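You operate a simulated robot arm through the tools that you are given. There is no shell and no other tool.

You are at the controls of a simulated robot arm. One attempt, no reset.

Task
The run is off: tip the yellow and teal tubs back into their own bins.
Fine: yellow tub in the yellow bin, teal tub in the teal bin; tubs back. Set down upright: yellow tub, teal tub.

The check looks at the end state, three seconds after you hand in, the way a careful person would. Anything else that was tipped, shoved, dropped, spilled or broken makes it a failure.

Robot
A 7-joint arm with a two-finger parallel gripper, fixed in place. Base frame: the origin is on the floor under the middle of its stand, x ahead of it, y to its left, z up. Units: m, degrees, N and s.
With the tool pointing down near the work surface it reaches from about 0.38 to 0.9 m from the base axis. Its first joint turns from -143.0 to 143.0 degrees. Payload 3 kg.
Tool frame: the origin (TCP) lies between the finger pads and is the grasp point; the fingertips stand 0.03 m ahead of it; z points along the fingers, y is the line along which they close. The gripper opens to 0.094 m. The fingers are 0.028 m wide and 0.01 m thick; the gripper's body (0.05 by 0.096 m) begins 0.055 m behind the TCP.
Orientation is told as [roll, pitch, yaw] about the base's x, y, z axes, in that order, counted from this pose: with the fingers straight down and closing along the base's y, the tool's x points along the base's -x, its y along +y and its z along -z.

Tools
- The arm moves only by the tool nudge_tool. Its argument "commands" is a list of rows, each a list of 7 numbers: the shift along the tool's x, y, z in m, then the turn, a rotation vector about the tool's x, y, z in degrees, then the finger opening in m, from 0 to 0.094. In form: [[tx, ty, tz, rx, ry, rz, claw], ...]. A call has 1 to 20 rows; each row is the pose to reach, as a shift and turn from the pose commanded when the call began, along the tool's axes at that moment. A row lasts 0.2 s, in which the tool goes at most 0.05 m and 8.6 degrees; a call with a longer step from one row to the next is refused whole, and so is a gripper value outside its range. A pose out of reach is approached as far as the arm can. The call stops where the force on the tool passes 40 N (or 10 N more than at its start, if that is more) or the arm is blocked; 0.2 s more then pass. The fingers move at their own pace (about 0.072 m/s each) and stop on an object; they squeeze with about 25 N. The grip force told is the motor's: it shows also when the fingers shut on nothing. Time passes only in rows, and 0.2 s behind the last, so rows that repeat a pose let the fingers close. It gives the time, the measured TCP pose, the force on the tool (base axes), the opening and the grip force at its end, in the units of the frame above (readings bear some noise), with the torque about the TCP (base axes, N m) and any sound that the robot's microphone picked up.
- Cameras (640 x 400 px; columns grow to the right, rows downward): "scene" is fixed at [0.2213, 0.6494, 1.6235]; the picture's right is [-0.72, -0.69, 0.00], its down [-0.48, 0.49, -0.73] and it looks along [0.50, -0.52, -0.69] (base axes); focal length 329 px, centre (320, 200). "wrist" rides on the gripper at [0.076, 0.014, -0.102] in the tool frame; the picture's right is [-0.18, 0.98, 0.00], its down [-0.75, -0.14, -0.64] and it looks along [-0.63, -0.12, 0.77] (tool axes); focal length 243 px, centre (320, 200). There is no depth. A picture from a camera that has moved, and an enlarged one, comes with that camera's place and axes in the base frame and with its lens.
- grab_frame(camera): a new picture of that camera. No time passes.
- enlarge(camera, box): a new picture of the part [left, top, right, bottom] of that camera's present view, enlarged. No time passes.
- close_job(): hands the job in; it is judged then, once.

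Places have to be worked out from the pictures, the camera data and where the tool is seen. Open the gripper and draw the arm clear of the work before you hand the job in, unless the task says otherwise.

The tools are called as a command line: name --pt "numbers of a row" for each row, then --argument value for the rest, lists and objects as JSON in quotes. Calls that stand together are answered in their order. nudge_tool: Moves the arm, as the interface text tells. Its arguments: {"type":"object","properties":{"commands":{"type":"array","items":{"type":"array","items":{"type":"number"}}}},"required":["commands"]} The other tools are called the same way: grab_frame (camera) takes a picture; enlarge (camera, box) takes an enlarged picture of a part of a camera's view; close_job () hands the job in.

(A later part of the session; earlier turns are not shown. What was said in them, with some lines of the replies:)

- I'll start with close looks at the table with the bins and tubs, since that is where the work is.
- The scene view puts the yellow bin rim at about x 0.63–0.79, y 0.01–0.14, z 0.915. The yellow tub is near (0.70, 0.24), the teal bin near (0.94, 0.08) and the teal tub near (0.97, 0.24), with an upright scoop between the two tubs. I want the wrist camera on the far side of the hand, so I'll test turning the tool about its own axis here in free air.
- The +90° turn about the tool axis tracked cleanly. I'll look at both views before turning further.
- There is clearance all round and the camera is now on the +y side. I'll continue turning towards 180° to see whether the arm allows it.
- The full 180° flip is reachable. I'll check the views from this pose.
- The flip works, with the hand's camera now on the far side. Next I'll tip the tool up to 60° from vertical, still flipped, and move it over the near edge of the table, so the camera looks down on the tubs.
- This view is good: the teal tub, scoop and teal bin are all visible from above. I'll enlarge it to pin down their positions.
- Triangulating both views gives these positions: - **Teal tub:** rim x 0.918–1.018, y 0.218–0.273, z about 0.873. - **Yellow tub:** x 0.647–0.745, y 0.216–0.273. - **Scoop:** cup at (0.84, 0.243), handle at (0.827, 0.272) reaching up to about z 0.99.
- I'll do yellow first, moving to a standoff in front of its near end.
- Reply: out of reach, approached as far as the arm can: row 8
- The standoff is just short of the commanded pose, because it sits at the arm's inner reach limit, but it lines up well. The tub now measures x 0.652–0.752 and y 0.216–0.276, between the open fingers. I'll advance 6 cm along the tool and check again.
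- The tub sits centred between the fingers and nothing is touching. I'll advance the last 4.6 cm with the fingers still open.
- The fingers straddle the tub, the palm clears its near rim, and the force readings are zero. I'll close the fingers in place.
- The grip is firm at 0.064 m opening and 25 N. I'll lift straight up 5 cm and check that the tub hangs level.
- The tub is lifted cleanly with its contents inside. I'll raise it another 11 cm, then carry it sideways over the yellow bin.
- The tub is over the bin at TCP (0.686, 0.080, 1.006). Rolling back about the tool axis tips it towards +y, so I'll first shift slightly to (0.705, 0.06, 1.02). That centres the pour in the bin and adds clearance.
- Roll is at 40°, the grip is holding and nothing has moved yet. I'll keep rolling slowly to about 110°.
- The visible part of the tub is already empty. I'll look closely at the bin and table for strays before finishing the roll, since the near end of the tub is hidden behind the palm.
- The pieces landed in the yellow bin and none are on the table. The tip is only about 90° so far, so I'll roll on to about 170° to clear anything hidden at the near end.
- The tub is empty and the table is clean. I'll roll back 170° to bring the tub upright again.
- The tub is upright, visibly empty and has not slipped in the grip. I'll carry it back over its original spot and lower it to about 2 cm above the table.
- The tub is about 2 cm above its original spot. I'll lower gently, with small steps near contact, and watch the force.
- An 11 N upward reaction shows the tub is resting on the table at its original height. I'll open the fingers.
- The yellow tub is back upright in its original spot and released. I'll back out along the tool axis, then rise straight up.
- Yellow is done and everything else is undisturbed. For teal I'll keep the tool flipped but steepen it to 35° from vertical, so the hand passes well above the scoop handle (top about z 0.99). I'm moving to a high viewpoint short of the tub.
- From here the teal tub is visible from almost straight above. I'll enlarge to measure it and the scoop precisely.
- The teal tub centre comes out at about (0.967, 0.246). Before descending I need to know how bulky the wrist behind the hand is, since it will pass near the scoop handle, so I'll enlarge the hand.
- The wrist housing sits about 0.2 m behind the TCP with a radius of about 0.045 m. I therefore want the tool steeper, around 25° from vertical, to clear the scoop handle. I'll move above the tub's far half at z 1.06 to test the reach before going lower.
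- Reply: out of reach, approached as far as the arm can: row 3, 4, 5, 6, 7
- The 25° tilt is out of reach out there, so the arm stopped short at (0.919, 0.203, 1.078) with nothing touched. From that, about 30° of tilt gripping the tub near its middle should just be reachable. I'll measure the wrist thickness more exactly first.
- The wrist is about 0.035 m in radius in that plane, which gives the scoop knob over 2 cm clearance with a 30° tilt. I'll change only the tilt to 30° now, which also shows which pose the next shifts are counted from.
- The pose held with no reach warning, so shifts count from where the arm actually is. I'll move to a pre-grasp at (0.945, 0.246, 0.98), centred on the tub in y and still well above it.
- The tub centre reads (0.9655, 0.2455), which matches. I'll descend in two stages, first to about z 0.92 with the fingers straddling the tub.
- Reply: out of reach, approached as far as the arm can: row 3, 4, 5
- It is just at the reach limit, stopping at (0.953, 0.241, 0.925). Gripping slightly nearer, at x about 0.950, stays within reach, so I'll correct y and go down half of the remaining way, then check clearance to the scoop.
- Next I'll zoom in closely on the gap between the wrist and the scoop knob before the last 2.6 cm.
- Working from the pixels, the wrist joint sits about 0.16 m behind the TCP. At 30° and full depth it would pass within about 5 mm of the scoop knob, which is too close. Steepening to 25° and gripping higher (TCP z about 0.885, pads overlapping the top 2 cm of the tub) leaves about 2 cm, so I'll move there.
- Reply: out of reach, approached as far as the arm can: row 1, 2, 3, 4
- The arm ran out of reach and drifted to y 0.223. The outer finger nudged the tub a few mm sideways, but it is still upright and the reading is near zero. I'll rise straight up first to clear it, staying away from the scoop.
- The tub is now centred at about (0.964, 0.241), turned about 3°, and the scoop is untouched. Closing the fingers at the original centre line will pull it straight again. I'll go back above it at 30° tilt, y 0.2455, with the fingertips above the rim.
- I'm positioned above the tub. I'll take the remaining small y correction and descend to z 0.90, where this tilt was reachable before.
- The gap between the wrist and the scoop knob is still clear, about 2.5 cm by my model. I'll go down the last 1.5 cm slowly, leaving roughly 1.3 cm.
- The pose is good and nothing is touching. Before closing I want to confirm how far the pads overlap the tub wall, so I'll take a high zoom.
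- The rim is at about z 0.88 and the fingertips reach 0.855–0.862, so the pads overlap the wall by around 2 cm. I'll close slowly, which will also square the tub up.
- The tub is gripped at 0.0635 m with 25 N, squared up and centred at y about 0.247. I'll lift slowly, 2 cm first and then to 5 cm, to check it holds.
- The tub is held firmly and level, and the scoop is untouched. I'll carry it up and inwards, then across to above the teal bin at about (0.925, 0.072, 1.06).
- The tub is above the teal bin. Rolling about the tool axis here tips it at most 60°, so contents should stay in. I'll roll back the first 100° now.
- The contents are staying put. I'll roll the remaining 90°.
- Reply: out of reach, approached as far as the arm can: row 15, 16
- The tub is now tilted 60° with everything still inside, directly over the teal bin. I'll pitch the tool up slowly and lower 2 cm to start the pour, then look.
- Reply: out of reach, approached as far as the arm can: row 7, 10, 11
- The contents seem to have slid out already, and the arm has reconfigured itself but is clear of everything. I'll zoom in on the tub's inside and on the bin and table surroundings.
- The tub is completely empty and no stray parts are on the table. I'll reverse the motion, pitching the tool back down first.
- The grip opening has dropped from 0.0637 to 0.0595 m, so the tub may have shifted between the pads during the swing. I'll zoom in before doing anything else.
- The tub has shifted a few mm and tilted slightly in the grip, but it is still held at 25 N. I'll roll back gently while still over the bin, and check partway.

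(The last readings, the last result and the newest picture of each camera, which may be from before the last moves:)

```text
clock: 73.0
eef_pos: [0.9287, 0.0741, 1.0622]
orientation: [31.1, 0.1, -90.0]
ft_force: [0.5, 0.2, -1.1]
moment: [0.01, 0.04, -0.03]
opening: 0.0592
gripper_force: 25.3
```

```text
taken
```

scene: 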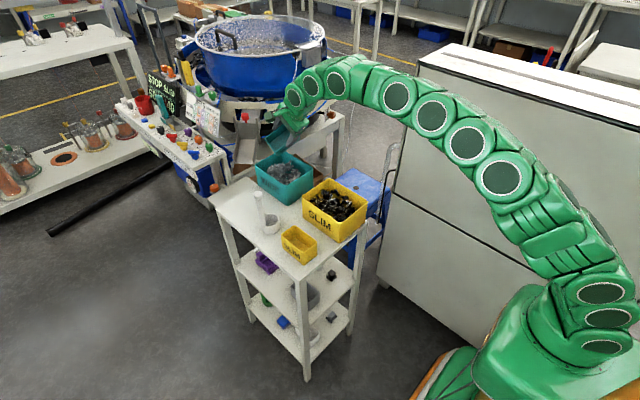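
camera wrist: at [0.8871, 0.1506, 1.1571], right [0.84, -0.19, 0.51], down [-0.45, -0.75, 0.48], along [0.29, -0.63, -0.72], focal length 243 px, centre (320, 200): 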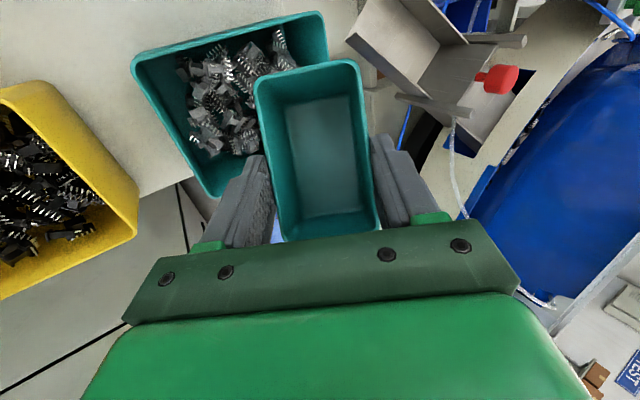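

The hold is stable, with the same position in the grip as before the roll. I'll continue the roll to upright.

nudge_tool --pt "0 0 0 0 0 5 0.03" --pt "0 0 0 0 0 10 0.03" --pt "0 0 0 0 0 15 0.03" --pt "0 0 0 0 0 20 0.03" --pt "0 0 0 0 0 25 0.03" --pt "0 0 0 0 0 30 0.03" --pt "0 0 0 0 0 35 0.03" --pt "0 0 0 0 0 40 0.03" --pt "0 0 0 0 0 45 0.03" --pt "0 0 0 0 0 50 0.03" --pt "0 0 0 0 0 55 0.03" --pt "0 0 0 0 0 60 0.03" --pt "0 0 0 0 0 65 0.03" --pt "0 0 0 0 0 70 0.03" --pt "0 0 0 0 0 75 0.03" --pt "0 0 0 0 0 80 0.03" --pt "0 0 0 0 0 85 0.03" --pt "0 0 0 0 0 90 0.03" --pt "0 0 0 0 0 90 0.03"

grab_frame --camera "wrist"

enlarge --camera "scene" --box '[240, 90, 340, 170]'

```text
clock: 77.0
eef_pos: [0.929, 0.0744, 1.0615]
orientation: [0.0, 31.0, 180.0]
ft_force: [-0.3, -0.4, -1.1]
moment: [0.02, 0.03, 0.02]
opening: 0.0592
gripper_force: 24.4
```

```text
taken
camera wrist: at [0.9401, 0.0598, 1.1889], right [-0.16, -0.98, -0.1], down [-0.98, 0.14, 0.16], along [-0.15, 0.12, -0.98], focal length 243 px, centre (320, 200)
```

wrist: 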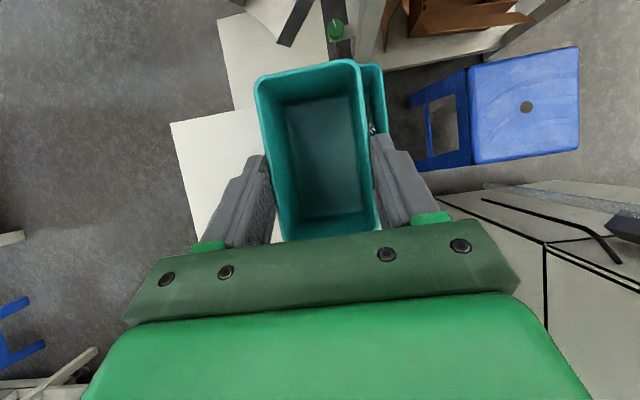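

```text
5.00 times, centred on (290, 130) of scene
camera zoom: at [0.2213, 0.6494, 1.6235], right [-0.72, -0.69, 0.0], down [-0.48, 0.49, -0.73], along [0.5, -0.52, -0.69], focal length 1647 px, centre (470, 550)
```

zoom: 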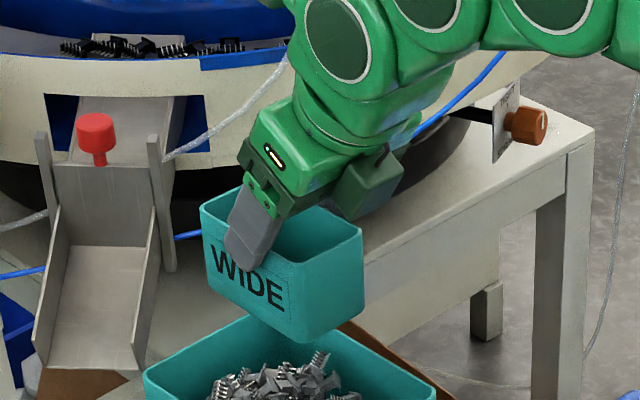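

The tub is upright again over the bin and empty, but it seems a little tilted in the grip. I'll zoom in to measure that tilt before placing it.

enlarge --camera "scene" --box '[265, 115, 325, 165]'

enlarge --camera "wrist" --box '[230, 40, 400, 260]'

```text
8.00 times, centred on (295, 140) of scene
camera zoom: at [0.2213, 0.6494, 1.6235], right [-0.72, -0.69, 0.0], down [-0.48, 0.49, -0.73], along [0.5, -0.52, -0.69], focal length 2635 px, centre (520, 680)
```

zoom: 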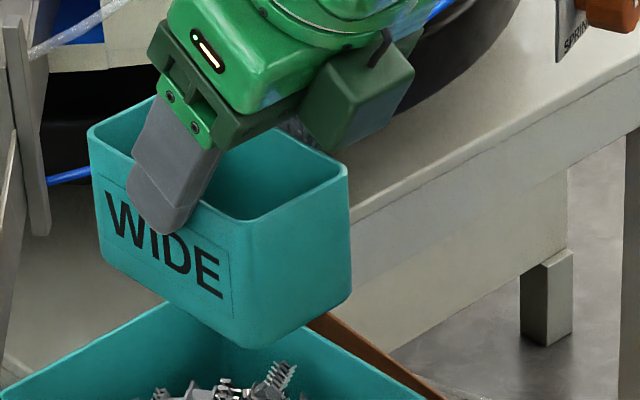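

```text
1.82 times, centred on (315, 150) of wrist
camera zoom: at [0.9401, 0.0598, 1.1889], right [-0.16, -0.98, -0.1], down [-0.98, 0.14, 0.16], along [-0.15, 0.12, -0.98], focal length 441 px, centre (329, 291)
```

zoom: 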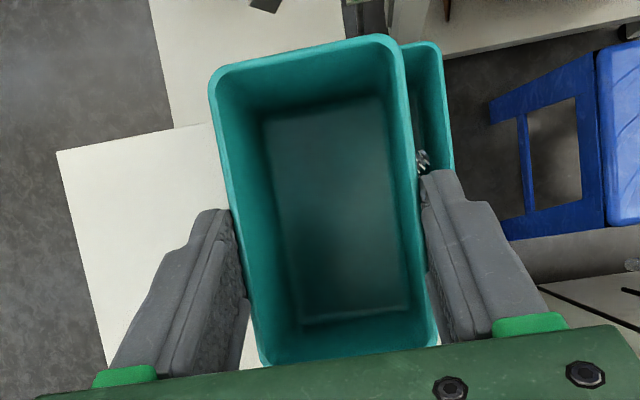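

The tub is level to within a couple of degrees. It has slipped about 5 mm down and 5 mm back in the grip, with its base now about 0.0785 m below the TCP. I'll carry it back the way it came, to above its spot.

nudge_tool --pt "0 -0.02 0 0 0 0 0.03" --pt "-0.0015 -0.045 0.0026 0 0 0 0.03" --pt "-0.0031 -0.07 0.0051 0 0 0 0.03" --pt "-0.0062 -0.095 0.0103 0 0 0 0.03" --pt "-0.0103 -0.12 0.0171 0 0 0 0.03" --pt "-0.0155 -0.135 0.0257 0 0 0 0.03" --pt "-0.019 -0.145 0.0375 0 0 0 0.03" --pt "-0.0218 -0.155 0.0499 0 0 0 0.03" --pt "-0.0241 -0.163 0.0614 0 0 0 0.03" --pt "-0.0268 -0.1721 0.0737 0 0 0 0.03" --pt "-0.0268 -0.1721 0.0737 0 0 0 0.03"

grab_frame --camera "wrist"

enlarge --camera "scene" --box '[210, 110, 310, 220]'

```text
clock: 79.4
eef_pos: [0.9434, 0.2492, 0.9849]
orientation: [0.0, 31.1, 180.0]
ft_force: [-0.2, 0.6, -1.3]
moment: [0.02, -0.01, 0.0]
opening: 0.0592
gripper_force: 24.9
```

```text
taken
camera wrist: at [0.9548, 0.2343, 1.1124], right [-0.16, -0.98, -0.1], down [-0.98, 0.14, 0.16], along [-0.15, 0.12, -0.98], focal length 243 px, centre (320, 200)
```

wrist: 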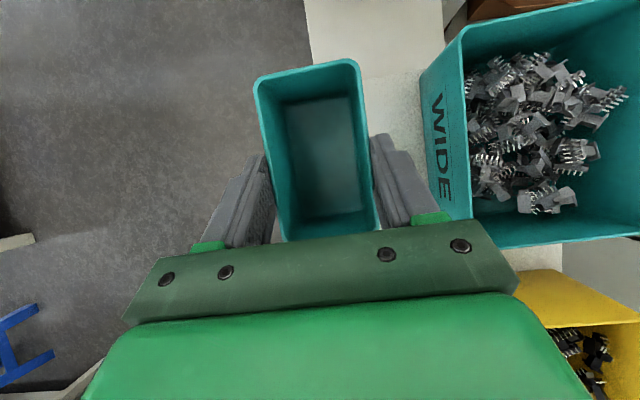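

```text
3.64 times, centred on (260, 165) of scene
camera zoom: at [0.2213, 0.6494, 1.6235], right [-0.72, -0.69, 0.0], down [-0.48, 0.49, -0.73], along [0.5, -0.52, -0.69], focal length 1198 px, centre (538, 327)
```

zoom: 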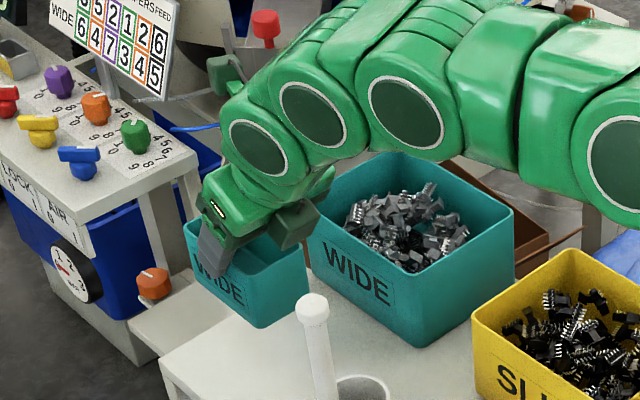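

The tub is above its spot and clear of the scoop. I'll lower to about 3 cm above the table, making the small x and y corrections.

nudge_tool --pt "-0.0067 0.0005 0.0134 0 0 0 0.03" --pt "-0.0135 0.001 0.0269 0 0 0 0.03" --pt "-0.02 0.0015 0.0404 0 0 0 0.03" --pt "-0.027 0.0015 0.0538 0 0 0 0.03" --pt "-0.027 0.0015 0.0538 0 0 0 0.03"

enlarge --camera "scene" --box '[225, 150, 295, 220]'

grab_frame --camera "wrist"

```text
clock: 80.6
eef_pos: [0.9495, 0.2463, 0.9256]
orientation: [-0.1, 31.0, 180.0]
ft_force: [-0.7, 0.2, -0.7]
moment: [-0.01, 0.03, -0.02]
opening: 0.0593
gripper_force: 25.2
```

```text
5.71 times, centred on (260, 185) of scene
camera zoom: at [0.2213, 0.6494, 1.6235], right [-0.72, -0.69, 0.0], down [-0.48, 0.49, -0.73], along [0.5, -0.52, -0.69], focal length 1882 px, centre (663, 286)
```

zoom: 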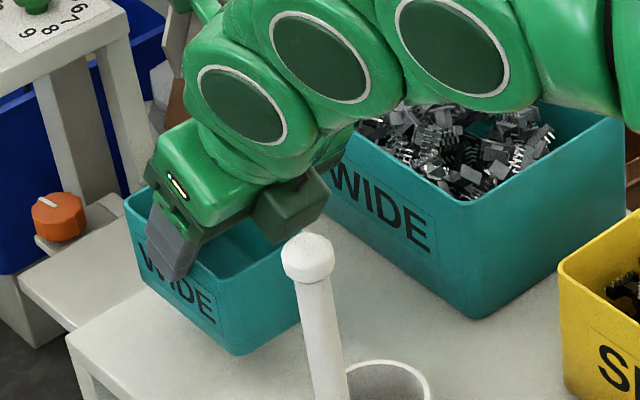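

```text
taken
camera wrist: at [0.9614, 0.2317, 1.0526], right [-0.16, -0.98, -0.1], down [-0.98, 0.14, 0.16], along [-0.15, 0.12, -0.98], focal length 243 px, centre (320, 200)
```

wrist: 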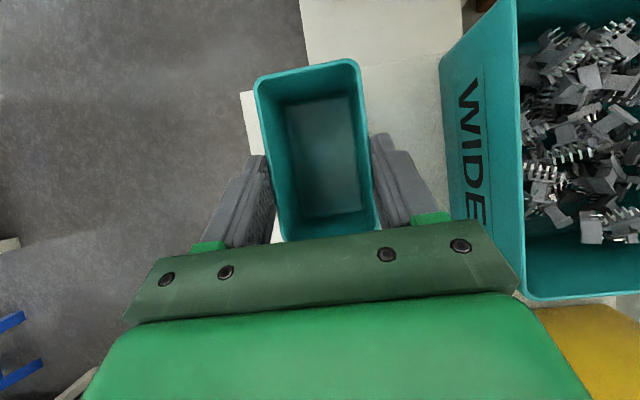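

I'm 3 cm above the table and lined up. I'll lower to z 0.900 and check force and clearance.

nudge_tool --pt "-0.0035 0 0.0058 0 0 0 0.03" --pt "-0.007 0 0.0117 0 0 0 0.03" --pt "-0.0105 0 0.0175 0 0 0 0.03" --pt "-0.013 0 0.0216 0 0 0 0.03" --pt "-0.013 0 0.0216 0 0 0 0.03"

enlarge --camera "scene" --box '[225, 160, 285, 220]'

```text
clock: 81.8
eef_pos: [0.9463, 0.246, 0.8988]
orientation: [0.0, 31.0, -180.0]
ft_force: [-0.2, -1.2, -1.0]
moment: [0.0, 0.0, -0.02]
opening: 0.0594
gripper_force: 24.9
```

```text
6.67 times, centred on (255, 190) of scene
camera zoom: at [0.2213, 0.6494, 1.6235], right [-0.72, -0.69, 0.0], down [-0.48, 0.49, -0.73], along [0.5, -0.52, -0.69], focal length 2196 px, centre (753, 267)
```

zoom: 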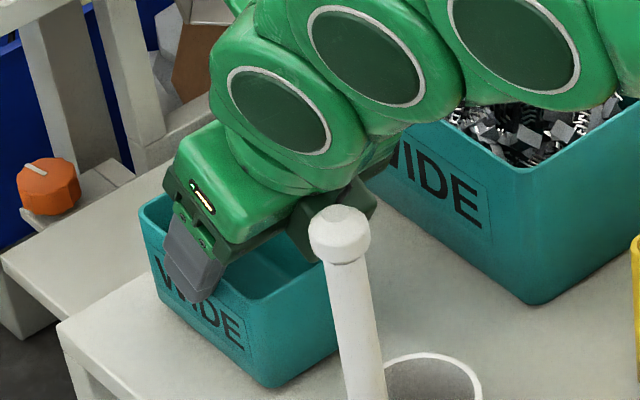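

No contact yet and the scoop is clear. I'll lower another 5 mm in small steps.

nudge_tool --pt "-0.0008 0 0.0013 0 0 0 0.03" --pt "-0.0015 0 0.0026 0 0 0 0.03" --pt "-0.0026 0 0.0043 0 0 0 0.03" --pt "-0.0026 0 0.0043 0 0 0 0.03"

```text
clock: 82.8
eef_pos: [0.9487, 0.2449, 0.8942]
orientation: [0.0, 31.1, 180.0]
ft_force: [0.4, 0.1, 3.5]
moment: [-0.12, 0.14, -0.01]
opening: 0.0593
gripper_force: 25.0
```

First contact shows at z 0.894 with 3.5 N. I'll press down 1.5 mm more so the base seats flat.

nudge_tool --pt "-0.0004 0 0.0007 0 0 0 0.03" --pt "-0.0008 0 0.0013 0 0 0 0.03" --pt "-0.0008 0 0.0013 0 0 0 0.03"

enlarge --camera "scene" --box '[225, 160, 285, 220]'

grab_frame --camera "wrist"

```text
clock: 83.6
eef_pos: [0.9478, 0.2453, 0.8943]
orientation: [-0.1, 31.0, 180.1]
ft_force: [1.0, -0.6, 12.2]
moment: [-0.07, 0.44, 0.03]
opening: 0.0592
gripper_force: 25.0
```

```text
6.67 times, centred on (255, 190) of scene
camera zoom: at [0.2213, 0.6494, 1.6235], right [-0.72, -0.69, 0.0], down [-0.48, 0.49, -0.73], along [0.5, -0.52, -0.69], focal length 2196 px, centre (753, 267)
```

zoom: 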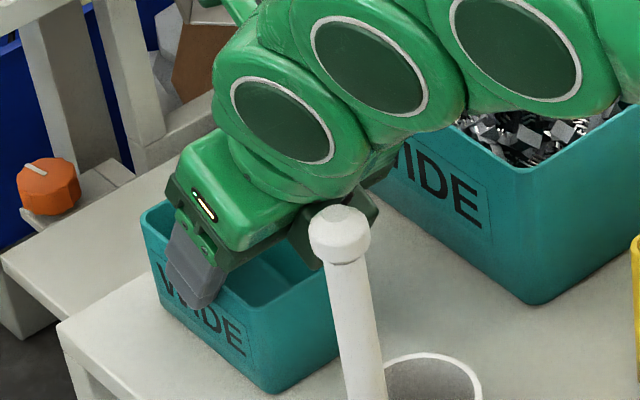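

```text
taken
camera wrist: at [0.9595, 0.2307, 1.0213], right [-0.16, -0.98, -0.1], down [-0.98, 0.14, 0.16], along [-0.14, 0.12, -0.98], focal length 243 px, centre (320, 200)
```

wrist: 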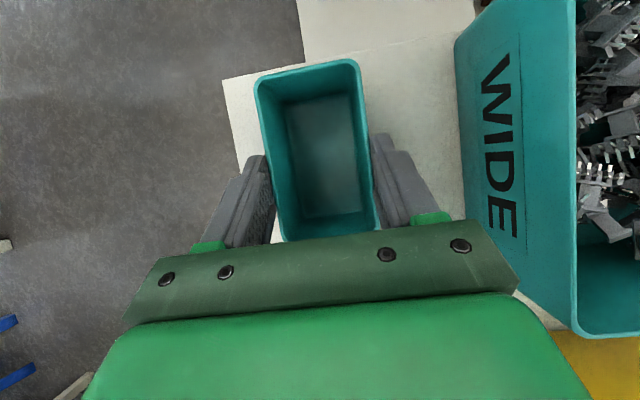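

The 12 N contact is mostly at the near edge, so the far end floats only a few mm. I'll ease off slightly and open the fingers so the empty tub settles flat.

nudge_tool --pt "0.0004 0 -0.0007 0 0 0 0.03" --pt "0.0004 0 -0.0007 0 0 0 0.058" --pt "0.0004 0 -0.0007 0 0 0 0.062" --pt "0.0004 0 -0.0007 0 0 0 0.068" --pt "0.0004 0 -0.0007 0 0 0 0.076" --pt "0.0004 0 -0.0007 0 0 0 0.085" --pt "0.0004 0 -0.0007 0 0 0 0.094" --pt "0.0004 0 -0.0007 0 0 0 0.094"

enlarge --camera "scene" --box '[225, 160, 285, 220]'

grab_frame --camera "wrist"

```text
clock: 85.4
eef_pos: [0.9475, 0.2451, 0.8936]
orientation: [0.0, 31.0, -179.9]
ft_force: [-1.0, 0.1, -0.2]
moment: [0.01, -0.03, -0.01]
opening: 0.0943
gripper_force: 0.0
```

```text
6.67 times, centred on (255, 190) of scene
camera zoom: at [0.2213, 0.6494, 1.6235], right [-0.72, -0.69, 0.0], down [-0.48, 0.49, -0.73], along [0.5, -0.52, -0.69], focal length 2196 px, centre (753, 267)
```

zoom: 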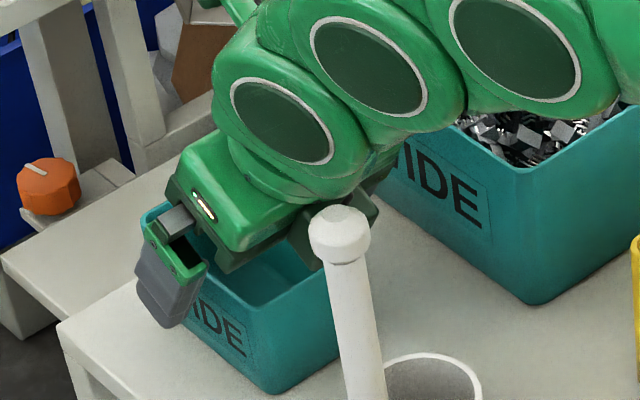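

```text
taken
camera wrist: at [0.9597, 0.2308, 1.0207], right [-0.16, -0.98, -0.09], down [-0.98, 0.14, 0.16], along [-0.15, 0.12, -0.98], focal length 243 px, centre (320, 200)
```

wrist: 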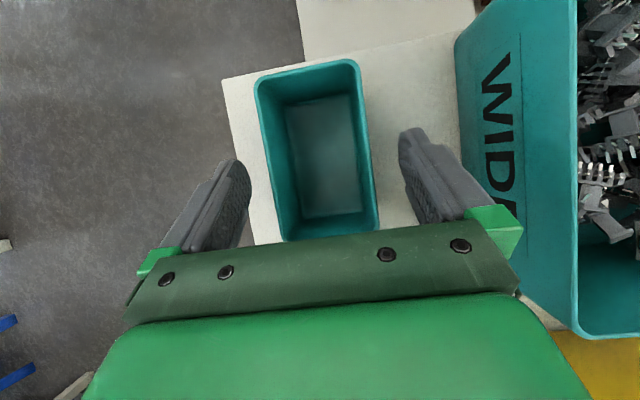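

The teal tub is standing in its place, released and undisturbed. I'll rise straight up and then back away from the work.

nudge_tool --pt "0.0041 0 -0.0069 0 0 0 0.094" --pt "0.0103 0 -0.0171 0 0 0 0.094" --pt "0.018 0 -0.03 0 0 0 0.094" --pt "0.0249 0 -0.0434 0 0 0 0.094" --pt "0.0344 0 -0.061 0 0 0 0.094" --pt "0.0438 0 -0.0786 0 0 0 0.094" --pt "0.0498 0 -0.0984 0 0 0 0.094" --pt "0.0541 0 -0.1191 0 0 0 0.094" --pt "0.0559 0.01 -0.1415 0 0 0 0.094" --pt "0.0533 0.02 -0.1663 0 0 0 0.094" --pt "0.0465 0.03 -0.1937 0 0 0 0.094" --pt "0.0465 0.03 -0.1937 0 0 0 0.094"

grab_frame --camera "wrist"

enlarge --camera "scene" --box '[200, 130, 400, 270]'

```text
clock: 88.0
eef_pos: [0.8883, 0.2138, 1.0826]
orientation: [0.0, 31.0, -180.0]
ft_force: [0.0, 0.6, 0.0]
moment: [0.02, 0.02, 0.03]
opening: 0.0939
gripper_force: 0.0
```

```text
taken
camera wrist: at [0.9005, 0.1996, 1.2094], right [-0.16, -0.98, -0.09], down [-0.98, 0.14, 0.16], along [-0.15, 0.12, -0.98], focal length 243 px, centre (320, 200)
```

wrist: 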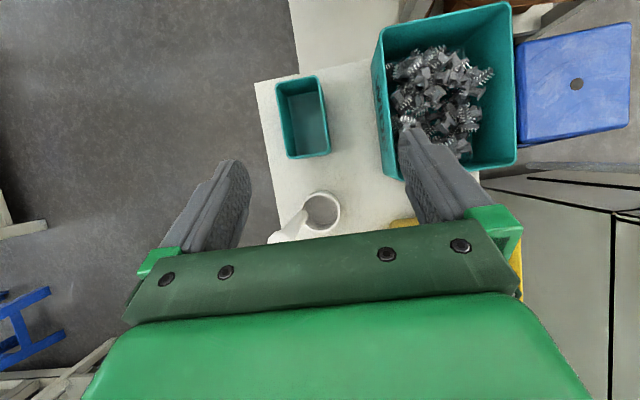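

```text
2.86 times, centred on (300, 200) of scene
camera zoom: at [0.2213, 0.6494, 1.6235], right [-0.72, -0.69, 0.0], down [-0.48, 0.49, -0.73], along [0.5, -0.52, -0.69], focal length 941 px, centre (377, 200)
```

zoom: 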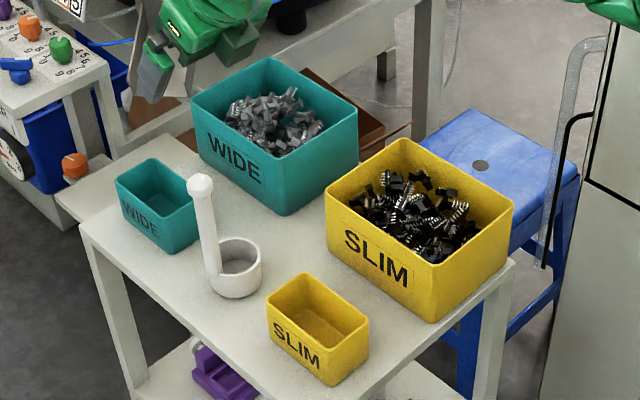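

Both tubs are upright and empty in their original spots, and the scoop and bins have not moved. I'll check the wrist view around the teal bin for strays, then draw the arm clear.

enlarge --camera "wrist" --box '[250, 0, 530, 230]'

nudge_tool --pt "0.005 0.01 -0.03 0 0 0 0.094" --pt "0.0 0.02 -0.06 0 0 0 0.094" --pt "-0.02 0.03 -0.09 0 0 0 0.094" --pt "-0.05 0.04 -0.12 0 0 0 0.094" --pt "-0.085 0.05 -0.15 0 0 0 0.094" --pt "-0.12 0.06 -0.18 0 0 0 0.094" --pt "-0.155 0.07 -0.21 0 0 0 0.094" --pt "-0.185 0.08 -0.235 0 0 0 0.094" --pt "-0.2 0.09 -0.245 0 0 0 0.094" --pt "-0.2 0.09 -0.245 0 0 0 0.094"

grab_frame --camera "scene"

grab_frame --camera "wrist"

```text
1.74 times, centred on (390, 115) of wrist
camera zoom: at [0.9005, 0.1996, 1.2094], right [-0.16, -0.98, -0.09], down [-0.98, 0.14, 0.16], along [-0.15, 0.12, -0.98], focal length 422 px, centre (198, 348)
```

zoom: 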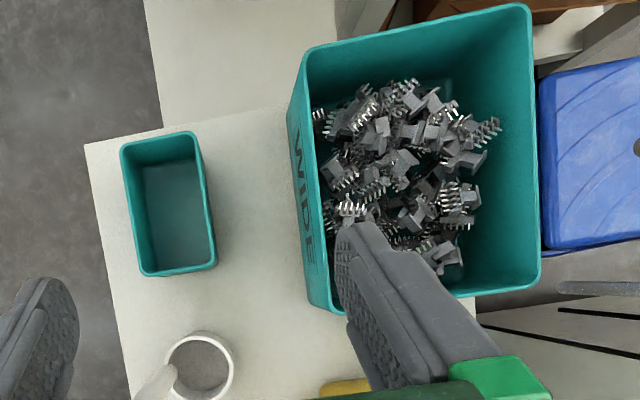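

```text
clock: 90.2
eef_pos: [0.5905, 0.1273, 1.1939]
orientation: [0.2, 31.0, 180.0]
ft_force: [-0.4, 0.0, 0.1]
moment: [0.02, 0.02, 0.02]
opening: 0.0942
gripper_force: 0.0
```

```text
taken
```

scene: 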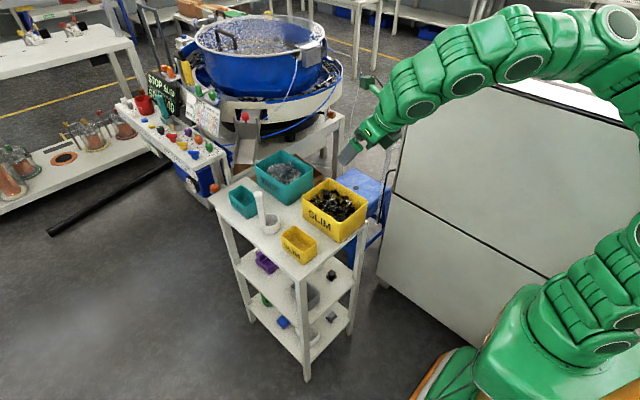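

```text
taken
camera wrist: at [0.6019, 0.1122, 1.3206], right [-0.16, -0.98, -0.09], down [-0.98, 0.14, 0.16], along [-0.15, 0.12, -0.98], focal length 243 px, centre (320, 200)
```

wrist: 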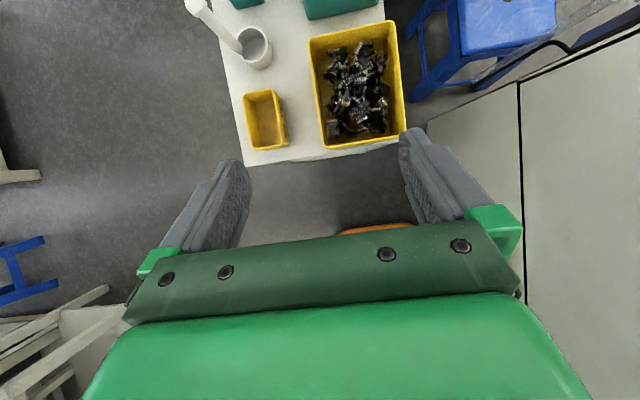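

The arm is clear with the gripper open. I'll take one last close look at the table, shelves and floor for strays before handing in.

enlarge --camera "scene" --box '[190, 140, 400, 380]'

enlarge --camera "scene" --box '[220, 150, 380, 260]'

```text
1.67 times, centred on (295, 260) of scene
camera zoom: at [0.2213, 0.6494, 1.6235], right [-0.72, -0.69, 0.0], down [-0.48, 0.49, -0.73], along [0.5, -0.52, -0.69], focal length 549 px, centre (362, 100)
```

zoom: 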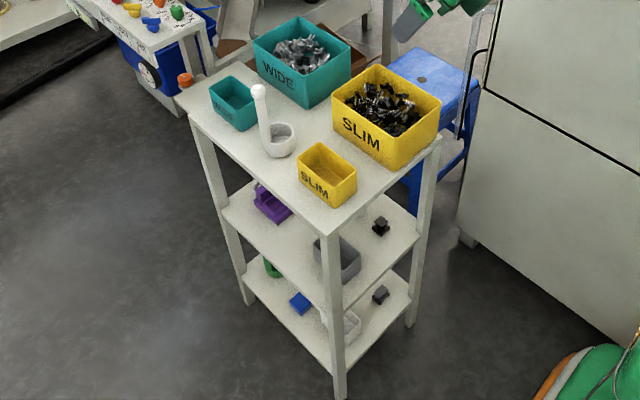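

```text
3.64 times, centred on (300, 205) of scene
camera zoom: at [0.2213, 0.6494, 1.6235], right [-0.72, -0.69, 0.0], down [-0.48, 0.49, -0.73], along [0.5, -0.52, -0.69], focal length 1198 px, centre (393, 182)
```

zoom: 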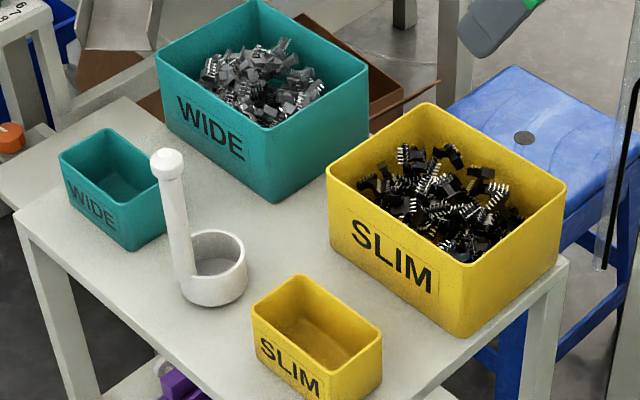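

Both tubs are empty, upright and in their places, and their parts are in the matching bins. The scoop and everything else is undisturbed, with no strays on the table, shelves or floor. The arm is clear with the gripper open, so I'm handing in.

close_job

```text
The job is handed in.
```

I emptied the yellow tub into the yellow bin and the teal tub into the teal bin. Both tubs are back upright in their spots, and the job is handed in.

- **Yellow tub:** it went back to the position it was lifted from, to within a millimetre or two.
- **Teal tub:** the gripper pushed it a few mm sideways while I was reaching for it. It also slipped about 5 mm in the grip during the pour. By my measurements it now stands within about 5 mm of where it began.
- **Everything else:** in the final views nothing was tipped or spilled, the scoop and bins had not moved, and I saw no loose parts on the table, shelves or floor.

The gripper is open and the arm is clear of the table.
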